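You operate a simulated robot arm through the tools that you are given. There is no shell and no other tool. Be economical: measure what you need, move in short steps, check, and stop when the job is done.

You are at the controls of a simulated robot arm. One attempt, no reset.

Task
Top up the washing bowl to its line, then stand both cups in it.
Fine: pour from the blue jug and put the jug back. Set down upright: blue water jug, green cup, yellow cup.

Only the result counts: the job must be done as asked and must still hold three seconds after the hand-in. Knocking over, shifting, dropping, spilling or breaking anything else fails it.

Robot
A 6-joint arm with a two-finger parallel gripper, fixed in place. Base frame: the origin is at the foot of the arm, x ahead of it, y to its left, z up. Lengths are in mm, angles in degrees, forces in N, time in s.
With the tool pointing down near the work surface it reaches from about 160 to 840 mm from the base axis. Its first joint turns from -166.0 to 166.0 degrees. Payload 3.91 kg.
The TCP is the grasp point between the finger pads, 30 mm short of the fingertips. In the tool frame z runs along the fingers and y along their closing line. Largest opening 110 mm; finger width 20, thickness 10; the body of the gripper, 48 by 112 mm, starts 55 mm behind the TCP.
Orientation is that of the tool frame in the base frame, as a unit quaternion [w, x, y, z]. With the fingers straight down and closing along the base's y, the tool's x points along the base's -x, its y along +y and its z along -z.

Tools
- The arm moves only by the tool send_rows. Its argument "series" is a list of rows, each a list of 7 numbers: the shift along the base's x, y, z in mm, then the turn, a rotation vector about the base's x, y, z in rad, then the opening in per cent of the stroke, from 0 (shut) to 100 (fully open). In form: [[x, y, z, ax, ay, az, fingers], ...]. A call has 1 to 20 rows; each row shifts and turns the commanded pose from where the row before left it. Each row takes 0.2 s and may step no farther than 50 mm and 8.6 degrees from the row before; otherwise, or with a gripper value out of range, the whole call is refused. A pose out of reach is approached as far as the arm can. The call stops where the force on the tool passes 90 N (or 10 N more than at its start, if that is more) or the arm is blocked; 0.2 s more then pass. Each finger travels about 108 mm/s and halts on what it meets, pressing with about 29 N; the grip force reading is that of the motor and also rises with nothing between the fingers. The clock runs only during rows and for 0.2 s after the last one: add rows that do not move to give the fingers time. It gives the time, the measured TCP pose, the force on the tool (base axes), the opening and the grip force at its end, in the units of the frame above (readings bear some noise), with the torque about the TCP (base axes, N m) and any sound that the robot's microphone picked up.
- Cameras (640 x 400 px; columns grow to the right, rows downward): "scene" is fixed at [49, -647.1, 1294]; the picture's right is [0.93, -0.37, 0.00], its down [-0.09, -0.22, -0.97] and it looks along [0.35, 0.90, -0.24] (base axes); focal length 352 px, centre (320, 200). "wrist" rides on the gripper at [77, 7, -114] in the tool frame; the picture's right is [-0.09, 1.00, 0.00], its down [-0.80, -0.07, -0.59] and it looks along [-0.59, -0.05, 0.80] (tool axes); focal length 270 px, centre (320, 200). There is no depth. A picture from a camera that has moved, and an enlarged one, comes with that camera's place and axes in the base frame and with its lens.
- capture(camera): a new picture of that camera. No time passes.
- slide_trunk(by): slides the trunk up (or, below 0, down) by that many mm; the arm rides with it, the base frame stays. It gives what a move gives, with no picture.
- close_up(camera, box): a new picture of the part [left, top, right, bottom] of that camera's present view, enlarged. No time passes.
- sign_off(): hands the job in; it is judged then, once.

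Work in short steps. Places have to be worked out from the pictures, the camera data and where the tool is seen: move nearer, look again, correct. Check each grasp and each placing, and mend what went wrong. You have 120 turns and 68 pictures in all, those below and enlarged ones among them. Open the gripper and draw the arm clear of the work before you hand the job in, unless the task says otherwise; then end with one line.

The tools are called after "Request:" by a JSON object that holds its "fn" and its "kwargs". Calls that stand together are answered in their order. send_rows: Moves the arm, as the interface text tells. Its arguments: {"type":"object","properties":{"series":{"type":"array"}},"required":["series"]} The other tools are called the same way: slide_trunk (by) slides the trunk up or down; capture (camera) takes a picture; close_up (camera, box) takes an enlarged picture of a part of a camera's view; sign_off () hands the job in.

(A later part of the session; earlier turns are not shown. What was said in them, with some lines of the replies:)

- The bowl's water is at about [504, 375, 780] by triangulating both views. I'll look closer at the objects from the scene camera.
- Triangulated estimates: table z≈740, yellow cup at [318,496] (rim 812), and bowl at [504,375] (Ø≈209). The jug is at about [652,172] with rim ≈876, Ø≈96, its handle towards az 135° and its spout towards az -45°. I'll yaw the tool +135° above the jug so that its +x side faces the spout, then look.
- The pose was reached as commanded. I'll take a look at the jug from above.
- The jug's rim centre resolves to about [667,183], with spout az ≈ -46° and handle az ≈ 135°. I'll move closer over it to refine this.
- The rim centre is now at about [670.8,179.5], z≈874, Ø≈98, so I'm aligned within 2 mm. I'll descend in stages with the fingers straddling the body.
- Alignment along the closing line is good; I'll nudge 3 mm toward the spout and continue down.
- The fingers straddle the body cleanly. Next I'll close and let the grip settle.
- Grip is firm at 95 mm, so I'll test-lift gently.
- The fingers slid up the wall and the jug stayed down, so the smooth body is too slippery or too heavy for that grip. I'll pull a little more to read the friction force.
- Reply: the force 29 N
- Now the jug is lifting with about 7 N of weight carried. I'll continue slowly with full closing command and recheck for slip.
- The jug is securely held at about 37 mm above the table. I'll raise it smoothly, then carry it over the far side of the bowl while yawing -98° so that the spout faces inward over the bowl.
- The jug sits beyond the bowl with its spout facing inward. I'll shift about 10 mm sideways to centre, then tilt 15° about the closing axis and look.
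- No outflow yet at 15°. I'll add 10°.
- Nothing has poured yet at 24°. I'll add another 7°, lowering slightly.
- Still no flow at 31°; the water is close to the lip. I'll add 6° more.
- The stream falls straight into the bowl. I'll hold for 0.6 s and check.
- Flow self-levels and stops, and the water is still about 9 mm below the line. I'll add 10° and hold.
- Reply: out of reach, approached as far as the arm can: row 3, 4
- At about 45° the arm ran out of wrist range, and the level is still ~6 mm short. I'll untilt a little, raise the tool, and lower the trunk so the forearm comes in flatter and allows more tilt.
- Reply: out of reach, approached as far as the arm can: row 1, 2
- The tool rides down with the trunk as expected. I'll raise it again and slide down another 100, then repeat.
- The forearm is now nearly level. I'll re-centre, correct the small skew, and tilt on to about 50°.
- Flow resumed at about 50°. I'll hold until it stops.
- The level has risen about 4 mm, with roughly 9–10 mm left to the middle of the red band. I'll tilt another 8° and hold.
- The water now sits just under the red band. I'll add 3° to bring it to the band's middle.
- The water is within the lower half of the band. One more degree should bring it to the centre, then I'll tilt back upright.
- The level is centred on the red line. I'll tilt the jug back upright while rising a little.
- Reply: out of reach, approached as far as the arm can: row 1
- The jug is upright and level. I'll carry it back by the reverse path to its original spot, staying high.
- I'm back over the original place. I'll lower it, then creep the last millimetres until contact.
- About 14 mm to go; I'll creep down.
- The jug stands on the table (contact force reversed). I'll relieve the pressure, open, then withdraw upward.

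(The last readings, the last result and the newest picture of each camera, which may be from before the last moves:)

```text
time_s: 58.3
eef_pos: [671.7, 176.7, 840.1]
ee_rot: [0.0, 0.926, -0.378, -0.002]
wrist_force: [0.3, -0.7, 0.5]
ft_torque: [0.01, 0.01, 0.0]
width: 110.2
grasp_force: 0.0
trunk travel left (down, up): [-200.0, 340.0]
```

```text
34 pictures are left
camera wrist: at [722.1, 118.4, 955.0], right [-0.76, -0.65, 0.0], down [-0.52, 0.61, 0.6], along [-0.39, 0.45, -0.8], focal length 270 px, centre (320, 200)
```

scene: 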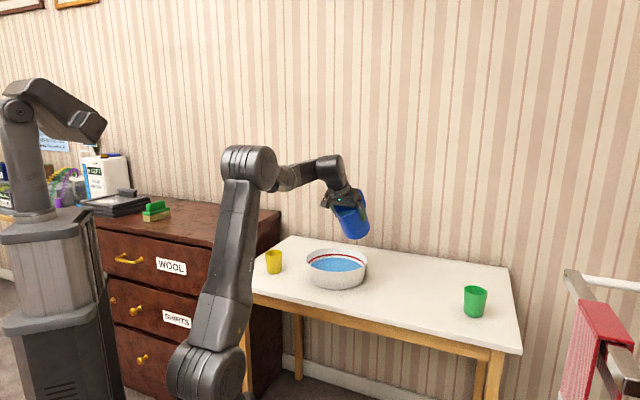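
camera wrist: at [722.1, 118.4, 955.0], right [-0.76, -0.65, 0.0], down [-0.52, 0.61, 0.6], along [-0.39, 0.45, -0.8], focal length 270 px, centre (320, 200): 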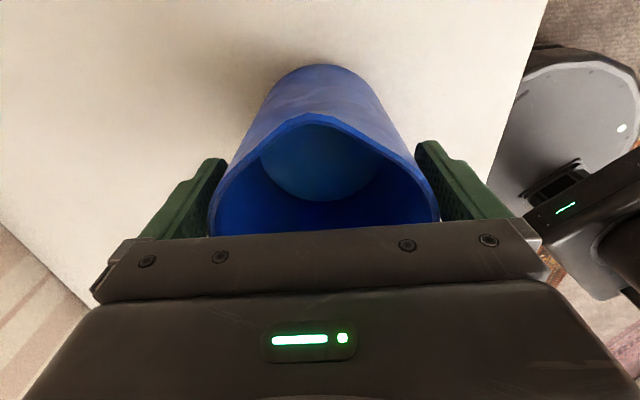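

The fingers are clear of the jug. I'll go straight up, then turn back and head toward the green cup (estimated at [778,24]).

Request:
{"fn": "send_rows", "kwargs": {"series": [[0, 0, 15, 0, 0, 0, 100], [0, 0, 20, 0, 0, 0, 100], [0, 0, 30, 0, 0, 0, 100], [0, 0, 40, 0, 0, 0, 100], [0, 0, 40, 0, 0, 0, 100]]}}

Request:
{"fn": "send_rows", "kwargs": {"series": [[4.6, -8.6, 0, 0, 0, -0.139, 100], [4.6, -8.6, 0, 0, 0, -0.139, 100], [4.6, -8.6, 0, 0, 0, -0.139, 100], [4.6, -8.6, 0, 0, 0, -0.139, 100], [4.6, -8.6, 0, 0, 0, -0.139, 100], [4.6, -8.6, 0, 0, 0, -0.139, 100], [4.6, -8.6, 0, 0, 0, -0.139, 100], [4.6, -8.6, 0, 0, 0, -0.139, 100], [4.6, -8.6, 0, 0, 0, -0.139, 100], [4.6, -8.6, 0, 0, 0, -0.139, 100], [4.6, -8.6, 0, 0, 0, -0.139, 100], [4.6, -8.6, 0, 0, 0, -0.139, 100], [4.6, -8.6, 0, 0, 0, -0.139, 100], [4.6, -8.6, 0, 0, 0, -0.139, 100], [4.6, -8.6, 0, 0, 0, -0.139, 100], [4.6, -8.6, 0, 0, 0, -0.139, 100], [4.6, -8.6, 0, 0, 0, -0.139, 100], [0, 0, 0, 0, 0, 0, 100]]}}

Request:
{"fn": "capture", "kwargs": {"camera": "wrist"}}

Request:
{"fn": "capture", "kwargs": {"camera": "scene"}}

```text
time_s: 59.5
eef_pos: [671.5, 175.7, 984.9]
ee_rot: [0.001, 0.926, -0.379, -0.001]
wrist_force: [-0.1, -0.5, 0.7]
ft_torque: [0.01, 0.0, 0.0]
width: 110.3
grasp_force: 0.0
trunk travel left (down, up): [-200.0, 340.0]
```

```text
time_s: 63.3
eef_pos: [735.6, 30.6, 976.1]
ee_rot: [0.003, -0.001, 1.0, 0.0]
wrist_force: [1.1, -0.1, -0.9]
ft_torque: [0.01, 0.0, -0.01]
width: 109.8
grasp_force: 0.0
out of reach, approached as far as the arm can: row 13, 15, 16, 17
trunk travel left (down, up): [-200.0, 340.0]
```

```text
33 pictures are left
camera wrist: at [657.9, 36.9, 1089.7], right [0.09, 1.0, 0.0], down [0.8, -0.07, 0.6], along [0.6, -0.05, -0.8], focal length 270 px, centre (320, 200)
```

wrist: 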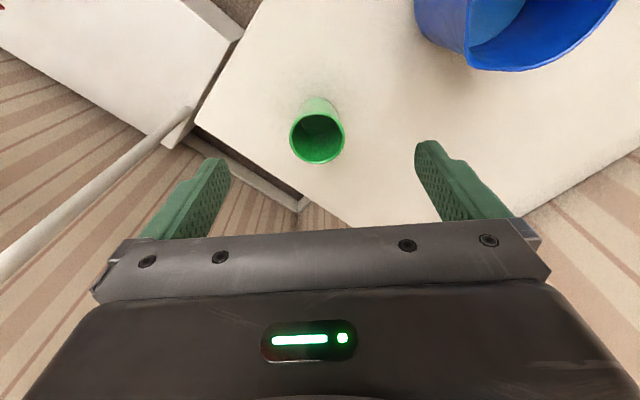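

```text
32 pictures are left
```

scene: 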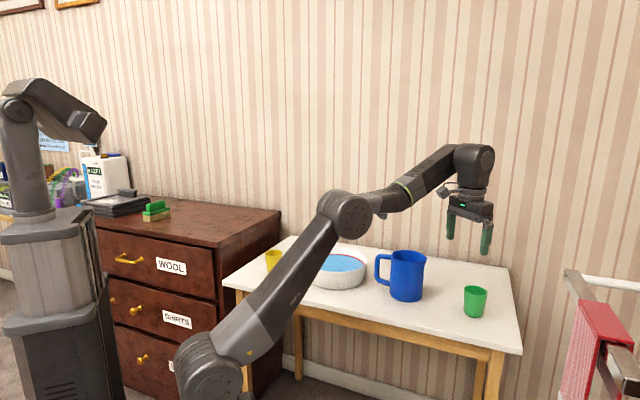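

The green cup's rim centre is at about [783,23], Ø≈62. Reach is marginal with the trunk this low, so I'll raise the trunk 150 and then approach lower.

Request:
{"fn": "slide_trunk", "kwargs": {"by": 150}}

Request:
{"fn": "send_rows", "kwargs": {"series": [[0, 0, -30, 0, 0, 0, 100], [0, 0, -40, 0, 0, 0, 100], [0, 0, -45, 0, 0, 0, 100], [0, 0, -45, 0, 0, 0, 100], [10, -2, -30, 0, 0, 0, 100], [15, -2, -25, 0, 0, 0, 100], [15, -2, -20, 0, 0, 0, 100], [0, 0, 0, 0, 0, 0, 100]]}}

Request:
{"fn": "capture", "kwargs": {"camera": "wrist"}}

```text
time_s: 65.0
eef_pos: [735.0, 30.1, 1124.1]
ee_rot: [0.002, -0.002, 1.0, 0.001]
wrist_force: [-0.2, 0.7, 0.6]
ft_torque: [0.02, 0.05, 0.0]
width: 109.9
grasp_force: 0.0
trunk travel left (down, up): [-350.0, 190.0]
```

```text
time_s: 66.8
eef_pos: [776.1, 23.8, 892.5]
ee_rot: [0.003, -0.001, 1.0, 0.001]
wrist_force: [-0.3, 0.6, 0.0]
ft_torque: [-0.01, 0.0, 0.0]
width: 110.2
grasp_force: 0.1
trunk travel left (down, up): [-350.0, 190.0]
```

```text
31 pictures are left
camera wrist: at [698.8, 30.7, 1005.8], right [0.09, 1.0, 0.0], down [0.8, -0.07, 0.6], along [0.6, -0.05, -0.8], focal length 270 px, centre (320, 200)
```

wrist: 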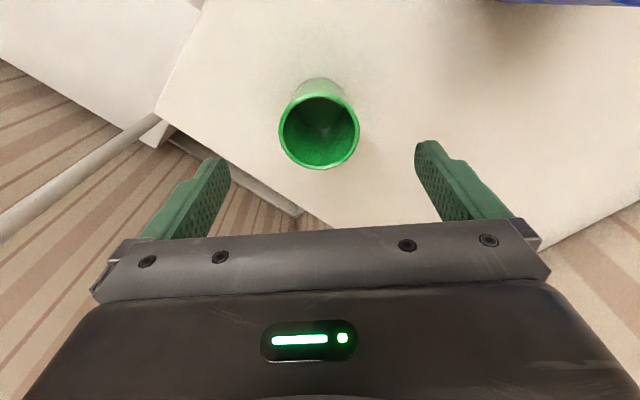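

The cup centre is at [779,23.3] with its rim at z≈808. I'll descend to z≈783 with the fingers straddling it.

Request:
{"fn": "send_rows", "kwargs": {"series": [[3, -0.5, -20, 0, 0, 0, 100], [0, 0, -25, 0, 0, 0, 100], [0, 0, -25, 0, 0, 0, 100], [0, 0, -20, 0, 0, 0, 100], [0, 0, -12, 0, 0, 0, 100], [0, 0, -7, 0, 0, 0, 100], [0, 0, 0, 0, 0, 0, 100]]}}

Request:
{"fn": "close_up", "kwargs": {"camera": "scene", "box": [420, 220, 540, 330]}}

```text
time_s: 68.4
eef_pos: [777.9, 23.6, 779.2]
ee_rot: [0.002, -0.001, 1.0, 0.001]
wrist_force: [0.6, -0.4, -0.1]
ft_torque: [0.01, 0.0, 0.0]
width: 109.9
grasp_force: 0.1
trunk travel left (down, up): [-350.0, 190.0]
```

```text
3.64 times, centred on (480, 275) of scene
camera zoom: at [49.0, -647.1, 1294.0], right [0.93, -0.37, 0.0], down [-0.09, -0.22, -0.97], along [0.35, 0.9, -0.24], focal length 1281 px, centre (-262, -73)
```

zoom: 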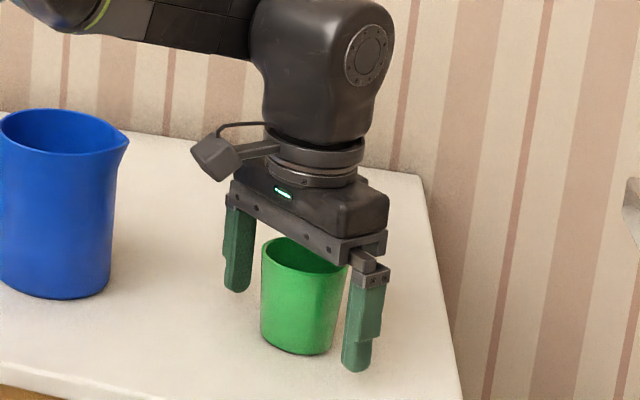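

Nicely centred. I'll close on the cup.

Request:
{"fn": "send_rows", "kwargs": {"series": [[0, 0, 0, 0, 0, 0, 80], [0, 0, 0, 0, 0, 0, 65], [0, 0, 0, 0, 0, 0, 55], [0, 0, 0, 0, 0, 0, 40], [0, 0, 0, 0, 0, 0, 30], [0, 0, 0, 0, 0, 0, 30]]}}

Request:
{"fn": "send_rows", "kwargs": {"series": [[0, 0, 2, 0, 0, 0, 20], [0, 0, 3, 0, 0, 0, 20], [0, 0, 5, 0, 0, 0, 20], [0, 0, 8, 0, 0, 0, 20], [0, 0, 8, 0, 0, 0, 20], [0, 0, 0, 0, 0, 0, 20]]}}

Request:
{"fn": "close_up", "kwargs": {"camera": "scene", "box": [420, 220, 540, 330]}}

```text
time_s: 69.8
eef_pos: [777.2, 24.4, 781.3]
ee_rot: [0.002, -0.002, 1.0, 0.002]
wrist_force: [0.5, 0.1, 0.7]
ft_torque: [0.01, -0.04, -0.01]
width: 60.1
grasp_force: 28.8
trunk travel left (down, up): [-350.0, 190.0]
```

```text
time_s: 71.2
eef_pos: [778.1, 22.6, 809.4]
ee_rot: [0.003, -0.003, 1.0, 0.001]
wrist_force: [-0.9, -0.4, -1.6]
ft_torque: [0.02, 0.0, -0.01]
width: 60.1
grasp_force: 29.2
trunk travel left (down, up): [-350.0, 190.0]
```

```text
3.64 times, centred on (480, 275) of scene
camera zoom: at [49.0, -647.1, 1294.0], right [0.93, -0.37, 0.0], down [-0.09, -0.22, -0.97], along [0.35, 0.9, -0.24], focal length 1281 px, centre (-262, -73)
```

zoom: 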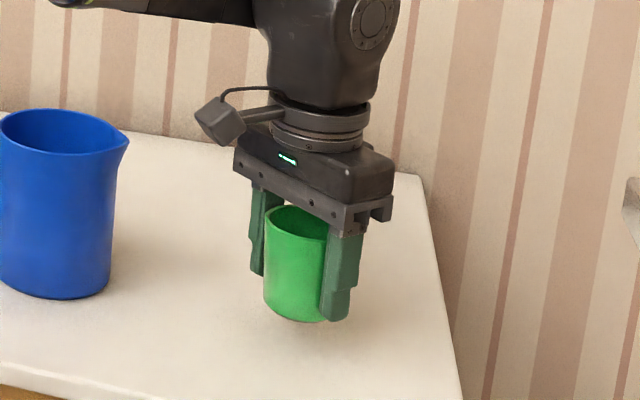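

The cup is held. I'll raise it to z≈980 and carry it over to the bowl, yawing +37° on the way.

Request:
{"fn": "send_rows", "kwargs": {"series": [[0, 0, 15, 0, 0, 0, 20], [0, 0, 25, 0, 0, 0, 20], [-5, 0, 35, 0, 0, 0, 20], [-5, 0, 35, 0, 0, 0, 20], [-5, 0, 35, 0, 0, 0, 20], [-5, 0, 25, 0, 0, 0, 20]]}}

Request:
{"fn": "send_rows", "kwargs": {"series": [[-8, 12, 0, 0, 0, 0.02, 20], [-16, 25, 0, 0, 0, 0.04, 20], [-18, 27, 0, 0, 0, 0.045, 20], [-18, 27, 0, 0, 0, 0.045, 20], [-18, 27, 0, 0, 0, 0.045, 20], [-18, 27, 0, 0, 0, 0.045, 20], [-18, 27, 0, 0, 0, 0.045, 20], [-18, 27, 0, 0, 0, 0.045, 20], [-18, 27, 0, 0, 0, 0.045, 20], [-18, 27, 0, 0, 0, 0.045, 20], [-18, 27, 0, 0, 0, 0.045, 20], [-18, 27, 0, 0, 0, 0.045, 20], [-15, 27, 0, 0, 0, 0.045, 20], [-12, 22, 0, 0, 0, 0.045, 20], [-3, 12, 0, 0, 0, 0.04, 20], [0, 0, 0, 0, 0, 0, 20]]}}

Request:
{"fn": "capture", "kwargs": {"camera": "wrist"}}

Request:
{"fn": "capture", "kwargs": {"camera": "scene"}}

```text
time_s: 72.6
eef_pos: [756.8, 22.6, 978.4]
ee_rot: [0.003, -0.002, 1.0, 0.0]
wrist_force: [0.2, 0.0, -1.4]
ft_torque: [-0.01, -0.01, -0.01]
width: 60.2
grasp_force: 29.6
trunk travel left (down, up): [-350.0, 190.0]
```

```text
time_s: 76.0
eef_pos: [524.3, 390.9, 976.1]
ee_rot: [0.002, -0.316, 0.949, 0.002]
wrist_force: [-0.5, -1.1, -0.6]
ft_torque: [0.0, 0.0, 0.02]
width: 60.0
grasp_force: 28.8
trunk travel left (down, up): [-350.0, 190.0]
```

```text
28 pictures are left
camera wrist: at [456.8, 350.3, 1090.9], right [-0.53, 0.85, 0.0], down [0.68, 0.42, 0.6], along [0.51, 0.32, -0.8], focal length 270 px, centre (320, 200)
```

wrist: 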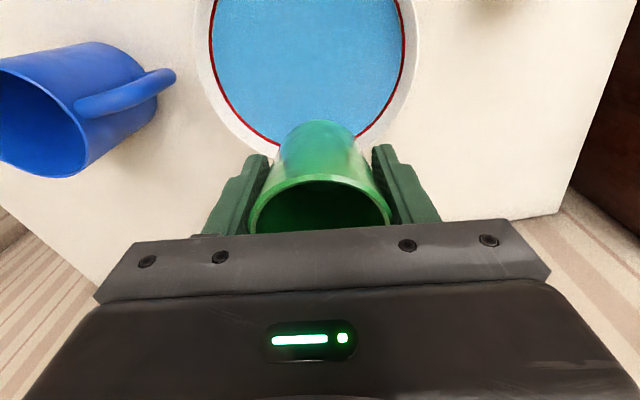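

```text
27 pictures are left
```

scene: 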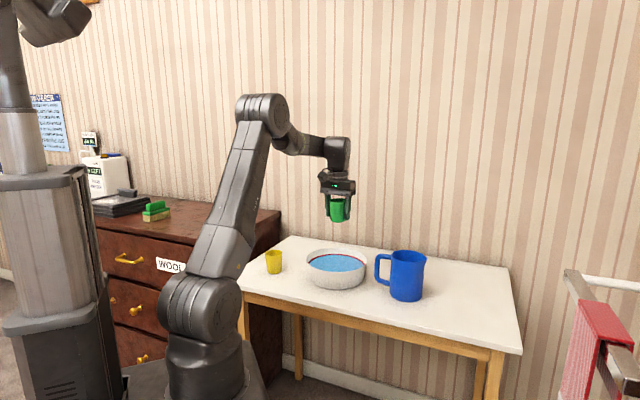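

I want an accurate bowl centre before placing, so I'll back the tool 110 mm inward to view the whole bowl.

Request:
{"fn": "send_rows", "kwargs": {"series": [[-22, -16, 0, 0, 0, 0, 20], [-22, -16, 0, 0, 0, 0, 20], [-22, -16, 0, 0, 0, 0, 20], [-22, -18, 0, 0, 0, 0, 20], [0, 0, 0, 0, 0, 0, 20]]}}

Request:
{"fn": "capture", "kwargs": {"camera": "wrist"}}

```text
time_s: 77.2
eef_pos: [436.2, 323.9, 975.6]
ee_rot: [0.002, -0.317, 0.948, 0.002]
wrist_force: [0.6, 0.4, -1.0]
ft_torque: [0.05, -0.01, 0.01]
width: 59.8
grasp_force: 28.7
trunk travel left (down, up): [-350.0, 190.0]
```

```text
26 pictures are left
camera wrist: at [370.3, 284.2, 1089.9], right [-0.53, 0.85, 0.0], down [0.68, 0.42, 0.6], along [0.51, 0.32, -0.8], focal length 270 px, centre (320, 200)
```

wrist: 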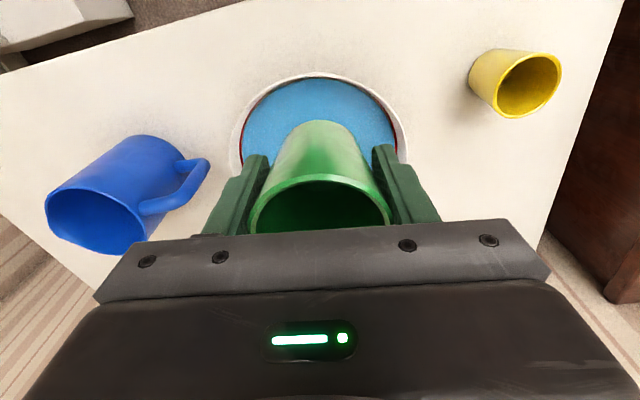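

Bowl centre refined to [505,373.5] with water radius ~94. The green cup goes on the outer side, at [537,397.5]. I'll move above it and lower to z≈810.

Request:
{"fn": "send_rows", "kwargs": {"series": [[20, 15, 0, 0, 0, 0, 20], [27, 20, 0, 0, 0, 0, 20], [27, 20, 0, 0, 0, 0, 20], [18, 13, 0, 0, 0, 0, 20], [9, 6, 0, 0, 0, 0, 20], [0, 0, 0, 0, 0, 0, 20], [0, 0, -15, 0, 0, 0, 20], [0, 0, -25, 0, 0, 0, 20], [0, 0, -30, 0, 0, 0, 20], [0, 0, -25, 0, 0, 0, 20], [0, 0, -15, 0, 0, 0, 20], [0, 0, 0, 0, 0, 0, 20]]}}

Request:
{"fn": "close_up", "kwargs": {"camera": "scene", "box": [280, 180, 400, 300]}}

```text
time_s: 79.8
eef_pos: [536.7, 398.9, 867.0]
ee_rot: [0.002, -0.317, 0.948, 0.001]
wrist_force: [-0.7, -0.1, -2.4]
ft_torque: [0.01, 0.01, 0.0]
width: 59.5
grasp_force: 28.9
trunk travel left (down, up): [-350.0, 190.0]
```

```text
3.33 times, centred on (340, 240) of scene
camera zoom: at [49.0, -647.1, 1294.0], right [0.93, -0.37, 0.0], down [-0.09, -0.22, -0.97], along [0.35, 0.9, -0.24], focal length 1174 px, centre (253, 67)
```

zoom: 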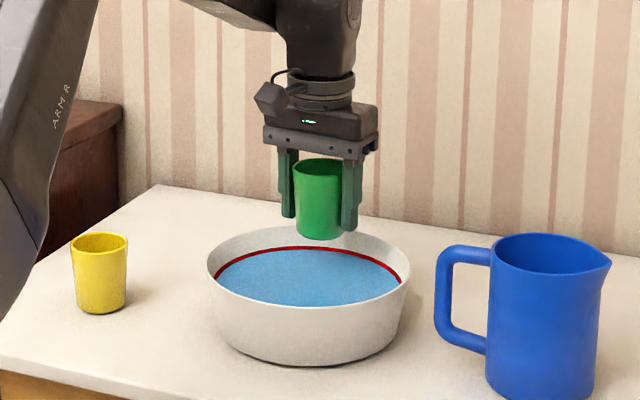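

Position looks right above the far half. I'll lower gently into the water, then creep to the floor.

Request:
{"fn": "send_rows", "kwargs": {"series": [[0, -1, -12, 0, 0, 0, 20], [0, 0, -14, 0, 0, 0, 20], [0, 0, -12, 0, 0, 0, 20], [0, 0, -10, 0, 0, 0, 20], [0, 0, -8, 0, 0, 0, 20], [0, 0, -6, 0, 0, 0, 20], [0, 0, -5, 0, 0, 0, 20], [0, 0, -4, 0, 0, 0, 20]]}}

Request:
{"fn": "send_rows", "kwargs": {"series": [[0, 0, -2, 0, 0, 0, 20], [0, 0, -1.5, 0, 0, 0, 20], [0, 0, -1, 0, 0, 0, 20]]}}

```text
time_s: 81.6
eef_pos: [537.2, 399.5, 796.2]
ee_rot: [0.002, -0.317, 0.948, 0.001]
wrist_force: [0.0, 0.2, -1.5]
ft_torque: [0.0, -0.01, 0.0]
width: 56.3
grasp_force: 29.1
trunk travel left (down, up): [-350.0, 190.0]
```

```text
time_s: 82.4
eef_pos: [537.3, 396.6, 791.4]
ee_rot: [0.002, -0.316, 0.949, 0.0]
wrist_force: [-0.4, 0.4, -0.6]
ft_torque: [-0.01, -0.01, -0.01]
width: 56.0
grasp_force: 29.3
trunk travel left (down, up): [-350.0, 190.0]
```

The width shrank to 56 mm, so the fingers slid down the cup's taper and it may already be touching. I'll look.

Request:
{"fn": "close_up", "kwargs": {"camera": "scene", "box": [290, 190, 390, 290]}}

Request:
{"fn": "capture", "kwargs": {"camera": "wrist"}}

```text
4.00 times, centred on (340, 240) of scene
camera zoom: at [49.0, -647.1, 1294.0], right [0.93, -0.37, 0.0], down [-0.09, -0.22, -0.97], along [0.35, 0.9, -0.24], focal length 1409 px, centre (240, 40)
```

zoom: 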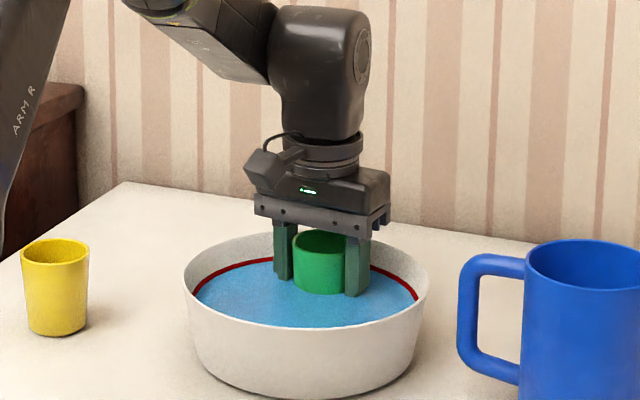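

```text
23 pictures are left
camera wrist: at [472.1, 357.4, 906.0], right [-0.53, 0.85, 0.0], down [0.68, 0.42, 0.6], along [0.51, 0.32, -0.8], focal length 270 px, centre (320, 200)
```

wrist: 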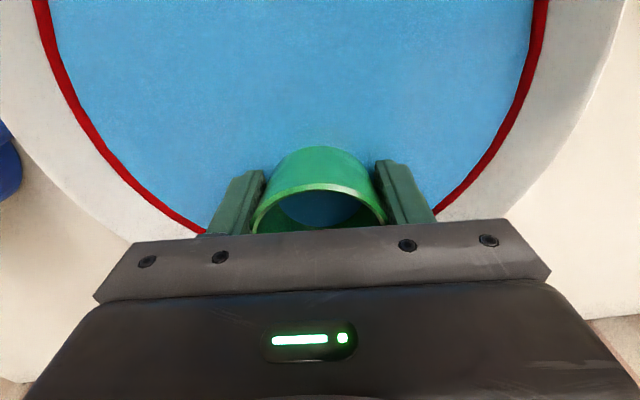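

The cup still looks upright in the grip and just above the floor. I'll creep down until contact.

Request:
{"fn": "send_rows", "kwargs": {"series": [[0, 0, -1.5, 0, 0, 0, 20], [0, 0, -1.5, 0, 0, 0, 20]]}}

Request:
{"fn": "send_rows", "kwargs": {"series": [[0, 0, -1.5, 0, 0, 0, 20], [0, 0, -1, 0, 0, 0, 20]]}}

```text
time_s: 83.0
eef_pos: [537.0, 396.8, 788.5]
ee_rot: [0.002, -0.317, 0.948, 0.002]
wrist_force: [-0.3, 0.3, -1.1]
ft_torque: [0.0, 0.04, -0.02]
width: 55.9
grasp_force: 29.5
trunk travel left (down, up): [-350.0, 190.0]
```

```text
time_s: 83.6
eef_pos: [538.0, 398.4, 785.1]
ee_rot: [0.002, -0.316, 0.949, 0.002]
wrist_force: [-0.4, -1.3, 1.0]
ft_torque: [-0.08, 0.0, -0.01]
width: 56.2
grasp_force: 29.8
trunk travel left (down, up): [-350.0, 190.0]
```

Request:
{"fn": "send_rows", "kwargs": {"series": [[0, 0, -1, 0, 0, 0, 20], [0, 0, -1, 0, 0, 0, 20]]}}

Request:
{"fn": "close_up", "kwargs": {"camera": "scene", "box": [310, 210, 380, 290]}}

```text
time_s: 84.2
eef_pos: [537.8, 398.8, 785.9]
ee_rot: [0.003, -0.316, 0.949, 0.002]
wrist_force: [0.9, 0.8, 16.8]
ft_torque: [0.07, 0.19, -0.12]
width: 56.1
grasp_force: 29.3
trunk travel left (down, up): [-350.0, 190.0]
```

```text
5.00 times, centred on (345, 250) of scene
camera zoom: at [49.0, -647.1, 1294.0], right [0.93, -0.37, 0.0], down [-0.09, -0.22, -0.97], along [0.35, 0.9, -0.24], focal length 1762 px, centre (195, -50)
```

zoom: 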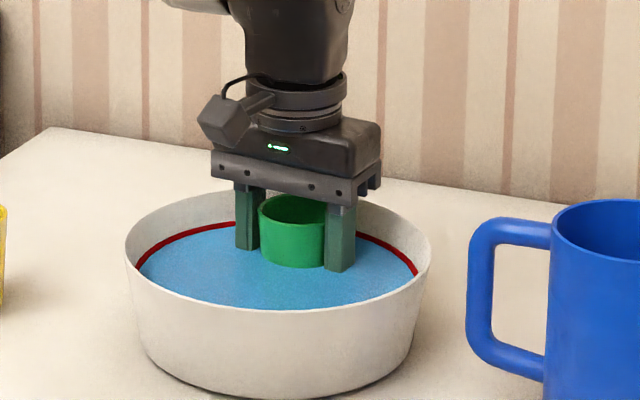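

Floor contact at z≈785 matches expectations. I'll relieve the pressure, open moderately, and check whether the cup stays.

Request:
{"fn": "send_rows", "kwargs": {"series": [[0, 0, 1.5, 0, 0, 0, 20], [0, 0, 0, 0, 0, 0, 58], [0, 0, 0, 0, 0, 0, 65], [0, 0, 0, 0, 0, 0, 72], [0, 0, 0, 0, 0, 0, 72], [0, 0, 0, 0, 0, 0, 72]]}}

Request:
{"fn": "close_up", "kwargs": {"camera": "scene", "box": [310, 210, 380, 290]}}

Request:
{"fn": "capture", "kwargs": {"camera": "wrist"}}

```text
time_s: 85.6
eef_pos: [536.2, 398.5, 785.7]
ee_rot: [0.002, -0.316, 0.949, 0.002]
wrist_force: [0.3, -0.6, 0.0]
ft_torque: [0.02, 0.0, 0.0]
width: 79.4
grasp_force: 0.1
trunk travel left (down, up): [-350.0, 190.0]
```

```text
5.00 times, centred on (345, 250) of scene
camera zoom: at [49.0, -647.1, 1294.0], right [0.93, -0.37, 0.0], down [-0.09, -0.22, -0.97], along [0.35, 0.9, -0.24], focal length 1762 px, centre (195, -50)
```

zoom: 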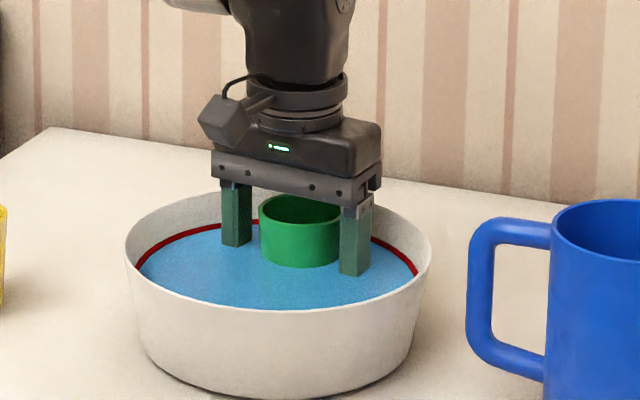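

```text
20 pictures are left
camera wrist: at [471.4, 358.0, 899.6], right [-0.53, 0.85, 0.0], down [0.68, 0.42, 0.6], along [0.51, 0.32, -0.8], focal length 270 px, centre (320, 200)
```

wrist: 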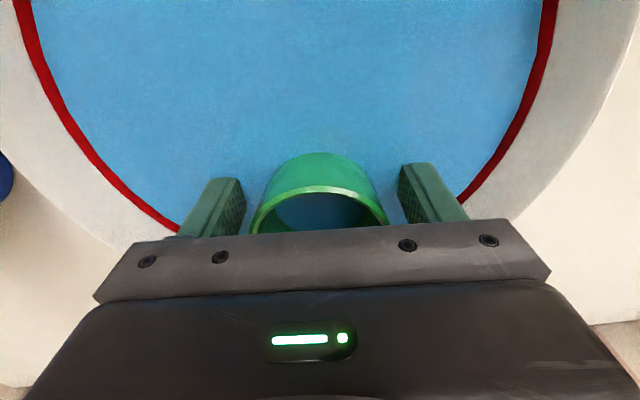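

The green cup stands upright on the bowl floor. I'll withdraw straight up and move over the yellow cup (at about [320,496]).

Request:
{"fn": "send_rows", "kwargs": {"series": [[0, 0, 10, 0, 0, 0, 72], [0, 0, 20, 0, 0, 0, 72], [0, 0, 30, 0, 0, 0, 72], [0, 0, 40, 0, 0, 0, 80], [0, 0, 40, 0, 0, 0, 100], [0, 0, 30, 0, 0, 0, 100], [-31, 14, 0, 0, 0, 0, 100], [-31, 14, 0, 0, 0, 0, 100], [-31, 14, 0, 0, 0, 0, 100], [-31, 14, 0, 0, 0, 0, 100], [-31, 14, 0, 0, 0, 0, 100], [-31, 14, 0, 0, 0, 0, 100], [-31, 14, -30, 0, 0, 0, 100], [0, 0, -35, 0, 0, 0, 100], [0, 0, 0, 0, 0, 0, 100]]}}

Request:
{"fn": "capture", "kwargs": {"camera": "wrist"}}

Request:
{"fn": "capture", "kwargs": {"camera": "scene"}}

```text
time_s: 88.8
eef_pos: [318.5, 494.5, 892.3]
ee_rot: [0.003, -0.316, 0.949, 0.001]
wrist_force: [0.3, 0.6, -0.4]
ft_torque: [0.01, 0.02, -0.02]
width: 109.9
grasp_force: 0.1
trunk travel left (down, up): [-350.0, 190.0]
```

```text
19 pictures are left
camera wrist: at [253.3, 454.2, 1006.0], right [-0.53, 0.85, 0.0], down [0.68, 0.42, 0.6], along [0.51, 0.32, -0.8], focal length 270 px, centre (320, 200)
```

wrist: 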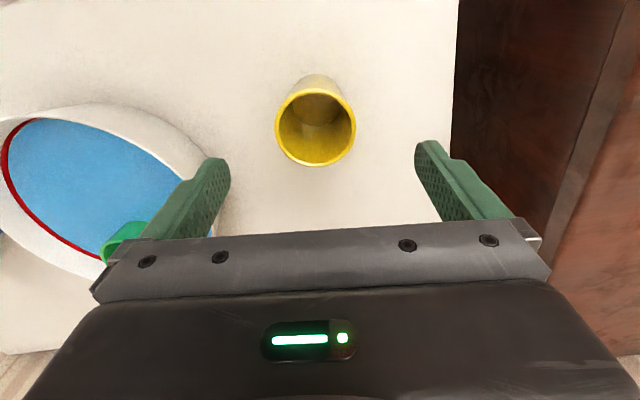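

```text
18 pictures are left
```

scene: 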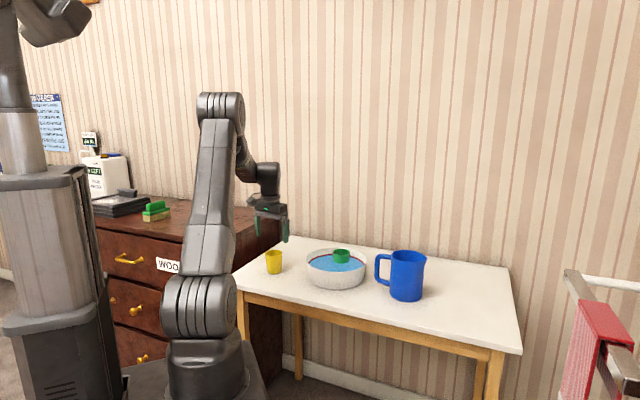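

The yellow cup centre is at [322,494]. I'll shift slightly and descend to z≈780.

Request:
{"fn": "send_rows", "kwargs": {"series": [[3.7, -0.6, -20, 0, 0, 0, 100], [0, 0, -25, 0, 0, 0, 100], [0, 0, -25, 0, 0, 0, 100], [0, 0, -20, 0, 0, 0, 100], [0, 0, -13, 0, 0, 0, 100], [0, 0, -8, 0, 0, 0, 100], [0, 0, 0, 0, 0, 0, 100]]}}

Request:
{"fn": "capture", "kwargs": {"camera": "wrist"}}

```text
time_s: 90.4
eef_pos: [323.0, 496.5, 778.6]
ee_rot: [0.002, -0.316, 0.949, 0.001]
wrist_force: [-0.4, 0.3, 0.3]
ft_torque: [0.01, 0.01, 0.0]
width: 110.0
grasp_force: 0.0
trunk travel left (down, up): [-350.0, 190.0]
```

```text
17 pictures are left
camera wrist: at [256.7, 454.6, 892.5], right [-0.53, 0.85, 0.0], down [0.68, 0.42, 0.6], along [0.51, 0.32, -0.8], focal length 270 px, centre (320, 200)
```

wrist: 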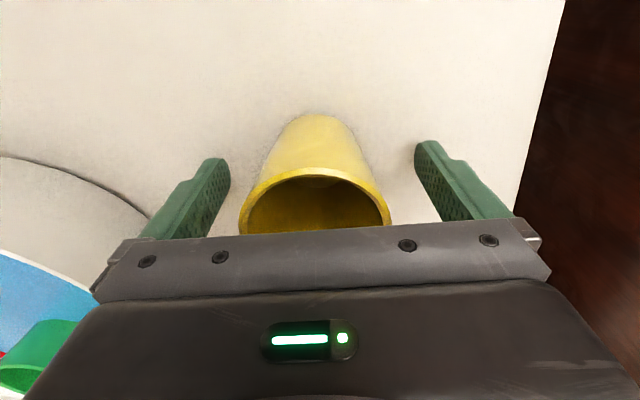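

The cup is ~3 mm toward one finger, so I'll shift, close, and lift gently.

Request:
{"fn": "send_rows", "kwargs": {"series": [[1.8, -2.5, 0, 0, 0, 0, 100], [0, 0, 0, 0, 0, 0, 80], [0, 0, 0, 0, 0, 0, 65], [0, 0, 0, 0, 0, 0, 55], [0, 0, 0, 0, 0, 0, 40], [0, 0, 0, 0, 0, 0, 30], [0, 0, 0, 0, 0, 0, 30]]}}

Request:
{"fn": "send_rows", "kwargs": {"series": [[0, 0, 2, 0, 0, 0, 20], [0, 0, 3, 0, 0, 0, 20], [0, 0, 5, 0, 0, 0, 20], [0, 0, 8, 0, 0, 0, 20], [0, 0, 8, 0, 0, 0, 20], [0, 0, 0, 0, 0, 0, 20]]}}

Request:
{"fn": "close_up", "kwargs": {"camera": "scene", "box": [230, 190, 390, 300]}}

```text
time_s: 92.0
eef_pos: [323.8, 492.9, 779.2]
ee_rot: [0.002, -0.317, 0.948, 0.002]
wrist_force: [-0.1, -0.4, 1.1]
ft_torque: [0.02, 0.0, 0.0]
width: 53.2
grasp_force: 29.0
trunk travel left (down, up): [-350.0, 190.0]
```

```text
time_s: 93.4
eef_pos: [323.4, 493.8, 805.6]
ee_rot: [0.002, -0.317, 0.949, 0.001]
wrist_force: [0.6, 0.0, -1.3]
ft_torque: [-0.01, -0.03, 0.02]
width: 53.3
grasp_force: 29.1
trunk travel left (down, up): [-350.0, 190.0]
```

```text
3.64 times, centred on (310, 245) of scene
camera zoom: at [49.0, -647.1, 1294.0], right [0.93, -0.37, 0.0], down [-0.09, -0.22, -0.97], along [0.35, 0.9, -0.24], focal length 1281 px, centre (356, 36)
```

zoom: 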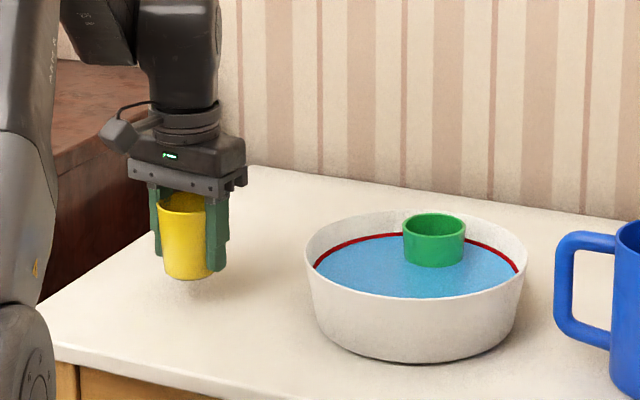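

The yellow cup is held. I'll lift it and carry it over the inner half of the bowl at [473,349.5], opposite the green cup.

Request:
{"fn": "send_rows", "kwargs": {"series": [[0, 0, 15, 0, 0, 0, 20], [0, 0, 25, 0, 0, 0, 20], [0, 0, 35, 0, 0, 0, 20], [0, 0, 35, 0, 0, 0, 20], [0, 0, 25, 0, 0, 0, 20], [0, 0, 15, 0, 0, 0, 20], [8, -8, 0, 0, 0, 0, 20], [17, -16, 0, 0, 0, 0, 20], [20, -19, 0, 0, 0, 0, 20], [20, -19, 0, 0, 0, 0, 20], [20, -19, 0, 0, 0, 0, 20], [20, -19, 0, 0, 0, 0, 20], [20, -19, 0, 0, 0, 0, 20], [15, -15, 0, 0, 0, 0, 20], [9, -10, 0, 0, 0, 0, 20], [0, 0, 0, 0, 0, 0, 20]]}}

Request:
{"fn": "send_rows", "kwargs": {"series": [[0, 0, -15, 0, 0, 0, 20], [0, 0, -25, 0, 0, 0, 20], [0, 0, -25, 0, 0, 0, 20], [0, 0, -15, 0, 0, 0, 20], [0, 0, 0, 0, 0, 0, 20]]}}

Request:
{"fn": "capture", "kwargs": {"camera": "wrist"}}

Request:
{"fn": "close_up", "kwargs": {"camera": "scene", "box": [280, 180, 400, 300]}}

```text
time_s: 96.8
eef_pos: [472.7, 347.8, 955.3]
ee_rot: [0.002, -0.316, 0.949, 0.001]
wrist_force: [0.8, 0.3, -1.5]
ft_torque: [0.0, -0.01, -0.01]
width: 52.9
grasp_force: 28.7
trunk travel left (down, up): [-350.0, 190.0]
```

```text
time_s: 98.0
eef_pos: [475.5, 346.6, 875.2]
ee_rot: [0.003, -0.317, 0.948, 0.001]
wrist_force: [-0.2, 0.0, -0.9]
ft_torque: [0.02, 0.02, 0.02]
width: 53.1
grasp_force: 28.8
trunk travel left (down, up): [-350.0, 190.0]
```

```text
15 pictures are left
camera wrist: at [409.1, 308.0, 990.3], right [-0.53, 0.85, 0.0], down [0.68, 0.42, 0.6], along [0.51, 0.32, -0.8], focal length 270 px, centre (320, 200)
```

wrist: 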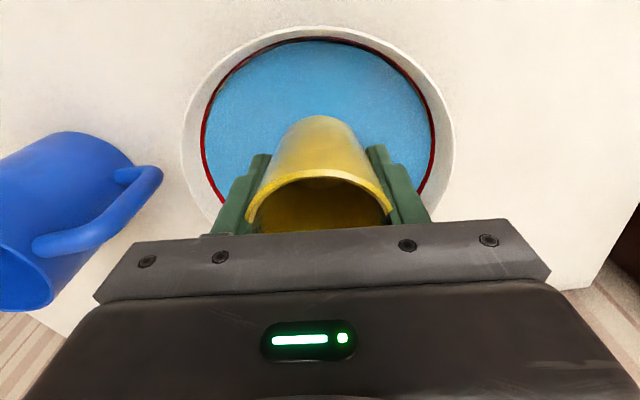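

```text
3.33 times, centred on (340, 240) of scene
camera zoom: at [49.0, -647.1, 1294.0], right [0.93, -0.37, 0.0], down [-0.09, -0.22, -0.97], along [0.35, 0.9, -0.24], focal length 1174 px, centre (253, 67)
```

zoom: 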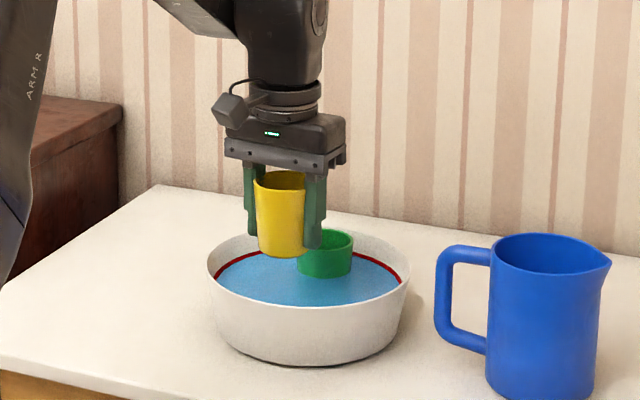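

The yellow cup is clear of the near wall by ~15 mm and of the green cup by ~20 mm. I'll lower it to the floor.

Request:
{"fn": "send_rows", "kwargs": {"series": [[0, 1, -12, 0, 0, 0, 20], [-1, 1, -16, 0, 0, 0, 20], [0, 0, -16, 0, 0, 0, 20], [0, 0, -14, 0, 0, 0, 20], [0, 0, -10, 0, 0, 0, 20], [0, 0, -8, 0, 0, 0, 20], [0, 0, -5, 0, 0, 0, 20], [0, 0, -3, 0, 0, 0, 20]]}}

Request:
{"fn": "send_rows", "kwargs": {"series": [[0, 0, -1.5, 0, 0, 0, 20], [0, 0, -1.5, 0, 0, 0, 20]]}}

```text
time_s: 99.8
eef_pos: [473.1, 350.5, 791.8]
ee_rot: [0.001, -0.316, 0.949, 0.002]
wrist_force: [0.1, -0.1, -1.8]
ft_torque: [0.0, 0.02, -0.01]
width: 52.7
grasp_force: 28.6
trunk travel left (down, up): [-350.0, 190.0]
```

```text
time_s: 100.4
eef_pos: [474.4, 351.3, 786.6]
ee_rot: [0.001, -0.317, 0.949, 0.001]
wrist_force: [-0.2, 0.0, -1.1]
ft_torque: [-0.01, 0.01, 0.03]
width: 52.7
grasp_force: 29.0
trunk travel left (down, up): [-350.0, 190.0]
```

Request:
{"fn": "send_rows", "kwargs": {"series": [[0, 0, -1.5, 0, 0, 0, 20], [0, 0, -1, 0, 0, 0, 20]]}}

Request:
{"fn": "send_rows", "kwargs": {"series": [[0, 0, -1, 0, 0, 0, 20], [0, 0, -1, 0, 0, 0, 20]]}}

```text
time_s: 101.0
eef_pos: [474.9, 351.4, 785.1]
ee_rot: [0.002, -0.316, 0.949, 0.002]
wrist_force: [0.0, 0.0, -1.2]
ft_torque: [0.0, -0.02, 0.01]
width: 52.6
grasp_force: 28.4
trunk travel left (down, up): [-350.0, 190.0]
```

```text
time_s: 101.6
eef_pos: [473.8, 351.7, 784.5]
ee_rot: [0.002, -0.317, 0.948, 0.002]
wrist_force: [0.6, 0.9, -1.2]
ft_torque: [-0.01, -0.01, 0.02]
width: 52.9
grasp_force: 29.2
trunk travel left (down, up): [-350.0, 190.0]
```

Request:
{"fn": "send_rows", "kwargs": {"series": [[0, 0, -1, 0, 0, 0, 20], [0, 0, -0.5, 0, 0, 0, 20]]}}

Request:
{"fn": "send_rows", "kwargs": {"series": [[0, 0, -1, 0, 0, 0, 20], [0, 0, -0.5, 0, 0, 0, 20]]}}

```text
time_s: 102.2
eef_pos: [473.6, 350.8, 782.7]
ee_rot: [0.001, -0.316, 0.949, 0.002]
wrist_force: [-1.7, -0.4, 6.8]
ft_torque: [0.03, 0.09, 0.04]
width: 52.7
grasp_force: 29.0
trunk travel left (down, up): [-350.0, 190.0]
```

```text
time_s: 102.8
eef_pos: [474.2, 351.8, 783.1]
ee_rot: [0.003, -0.316, 0.949, 0.002]
wrist_force: [0.6, 0.8, 15.8]
ft_torque: [-0.05, 0.1, 0.02]
width: 52.8
grasp_force: 29.0
trunk travel left (down, up): [-350.0, 190.0]
```

Floor contact is reached. I'll relieve the pressure, open moderately, and withdraw upward.

Request:
{"fn": "send_rows", "kwargs": {"series": [[0, 0, 1.5, 0, 0, 0, 20], [0, 0, 0, 0, 0, 0, 55], [0, 0, 0, 0, 0, 0, 65], [0, 0, 0, 0, 0, 0, 72], [0, 0, 0, 0, 0, 0, 72], [0, 0, 0, 0, 0, 0, 72]]}}

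Request:
{"fn": "close_up", "kwargs": {"camera": "scene", "box": [300, 200, 390, 290]}}

```text
time_s: 104.2
eef_pos: [472.5, 351.4, 782.2]
ee_rot: [0.002, -0.317, 0.949, 0.001]
wrist_force: [-0.3, 0.4, 0.3]
ft_torque: [0.01, -0.03, -0.03]
width: 79.3
grasp_force: 0.1
trunk travel left (down, up): [-350.0, 190.0]
```

```text
4.44 times, centred on (345, 245) of scene
camera zoom: at [49.0, -647.1, 1294.0], right [0.93, -0.37, 0.0], down [-0.09, -0.22, -0.97], along [0.35, 0.9, -0.24], focal length 1566 px, centre (209, 0)
```

zoom: 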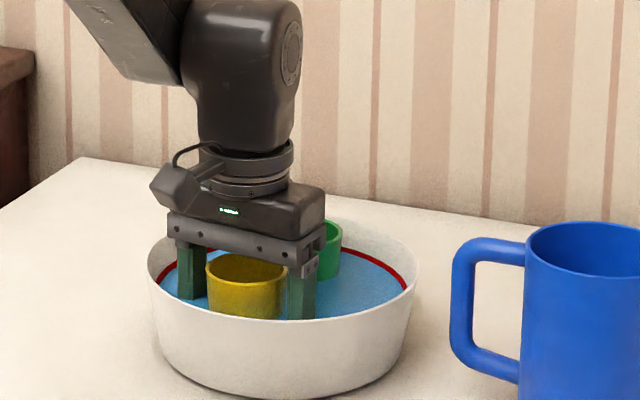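

The fingers are free of the yellow cup. I'll rise straight up, then draw back away from the bowl.

Request:
{"fn": "send_rows", "kwargs": {"series": [[0, 0, 10, 0, 0, 0, 72], [0, 0, 20, 0, 0, 0, 72], [0, 0, 30, 0, 0, 0, 72], [0, 0, 40, 0, 0, 0, 80], [0, 0, 40, 0, 0, 0, 100], [0, 0, 40, 0, 0, 0, 100], [0, 0, 40, 0, 0, 0, 100], [-20, 0, 30, 0, 0, 0, 100], [-25, -15, 20, 0, 0, 0, 100], [-25, -15, 0, 0, 0, 0, 100], [-25, -15, 0, 0, 0, 0, 100], [-25, -15, 0, 0, 0, 0, 100], [0, 0, 0, 0, 0, 0, 100]]}}

Request:
{"fn": "capture", "kwargs": {"camera": "wrist"}}

Request:
{"fn": "close_up", "kwargs": {"camera": "scene", "box": [300, 220, 380, 290]}}

Request:
{"fn": "capture", "kwargs": {"camera": "scene"}}

```text
time_s: 107.0
eef_pos: [353.7, 290.2, 1052.1]
ee_rot: [0.002, -0.316, 0.949, 0.002]
wrist_force: [0.2, -0.1, 0.4]
ft_torque: [-0.04, -0.05, 0.02]
width: 109.9
grasp_force: 0.0
trunk travel left (down, up): [-350.0, 190.0]
```

```text
12 pictures are left
camera wrist: at [286.7, 248.3, 1166.7], right [-0.53, 0.85, 0.0], down [0.68, 0.42, 0.6], along [0.51, 0.32, -0.8], focal length 270 px, centre (320, 200)
```

wrist: 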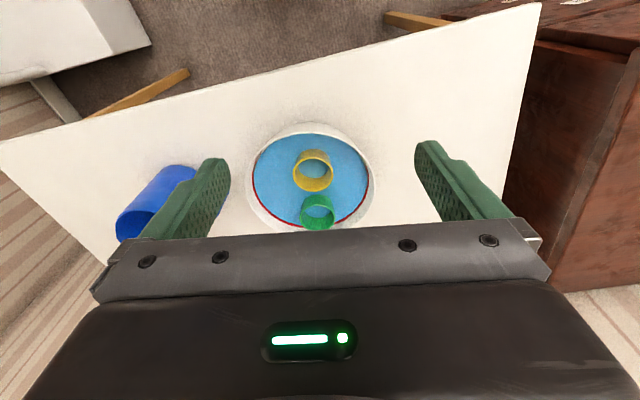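

```text
5.71 times, centred on (340, 255) of scene
camera zoom: at [49.0, -647.1, 1294.0], right [0.93, -0.37, 0.0], down [-0.09, -0.22, -0.97], along [0.35, 0.9, -0.24], focal length 2013 px, centre (206, -114)
```

zoom: 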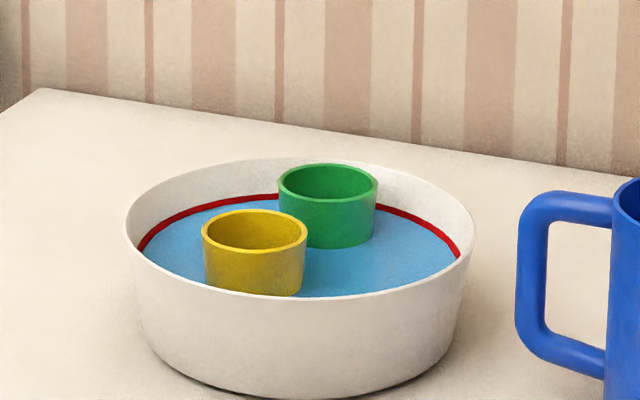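

```text
10 pictures are left
```

scene: 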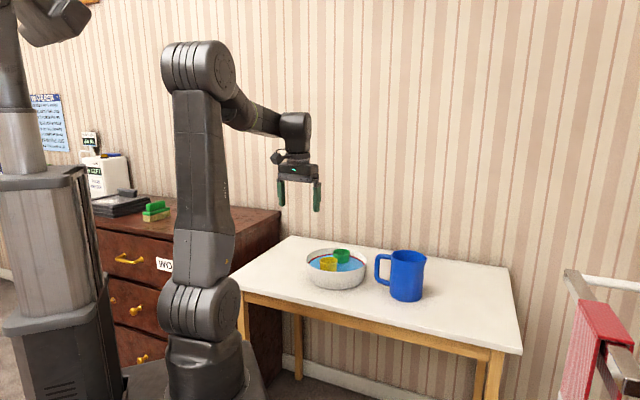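

Both cups stand upright in the bowl, the water is at the red line, the jug is upright in its place, the table is dry, and the arm is clear. I'm handing in.

Request:
{"fn": "sign_off", "kwargs": {}}

```text
The job is handed in.
```

The bowl is topped up to its red line, the blue jug is back upright in its place, and the green and yellow cups stand upright in the bowl; I've handed the job in.
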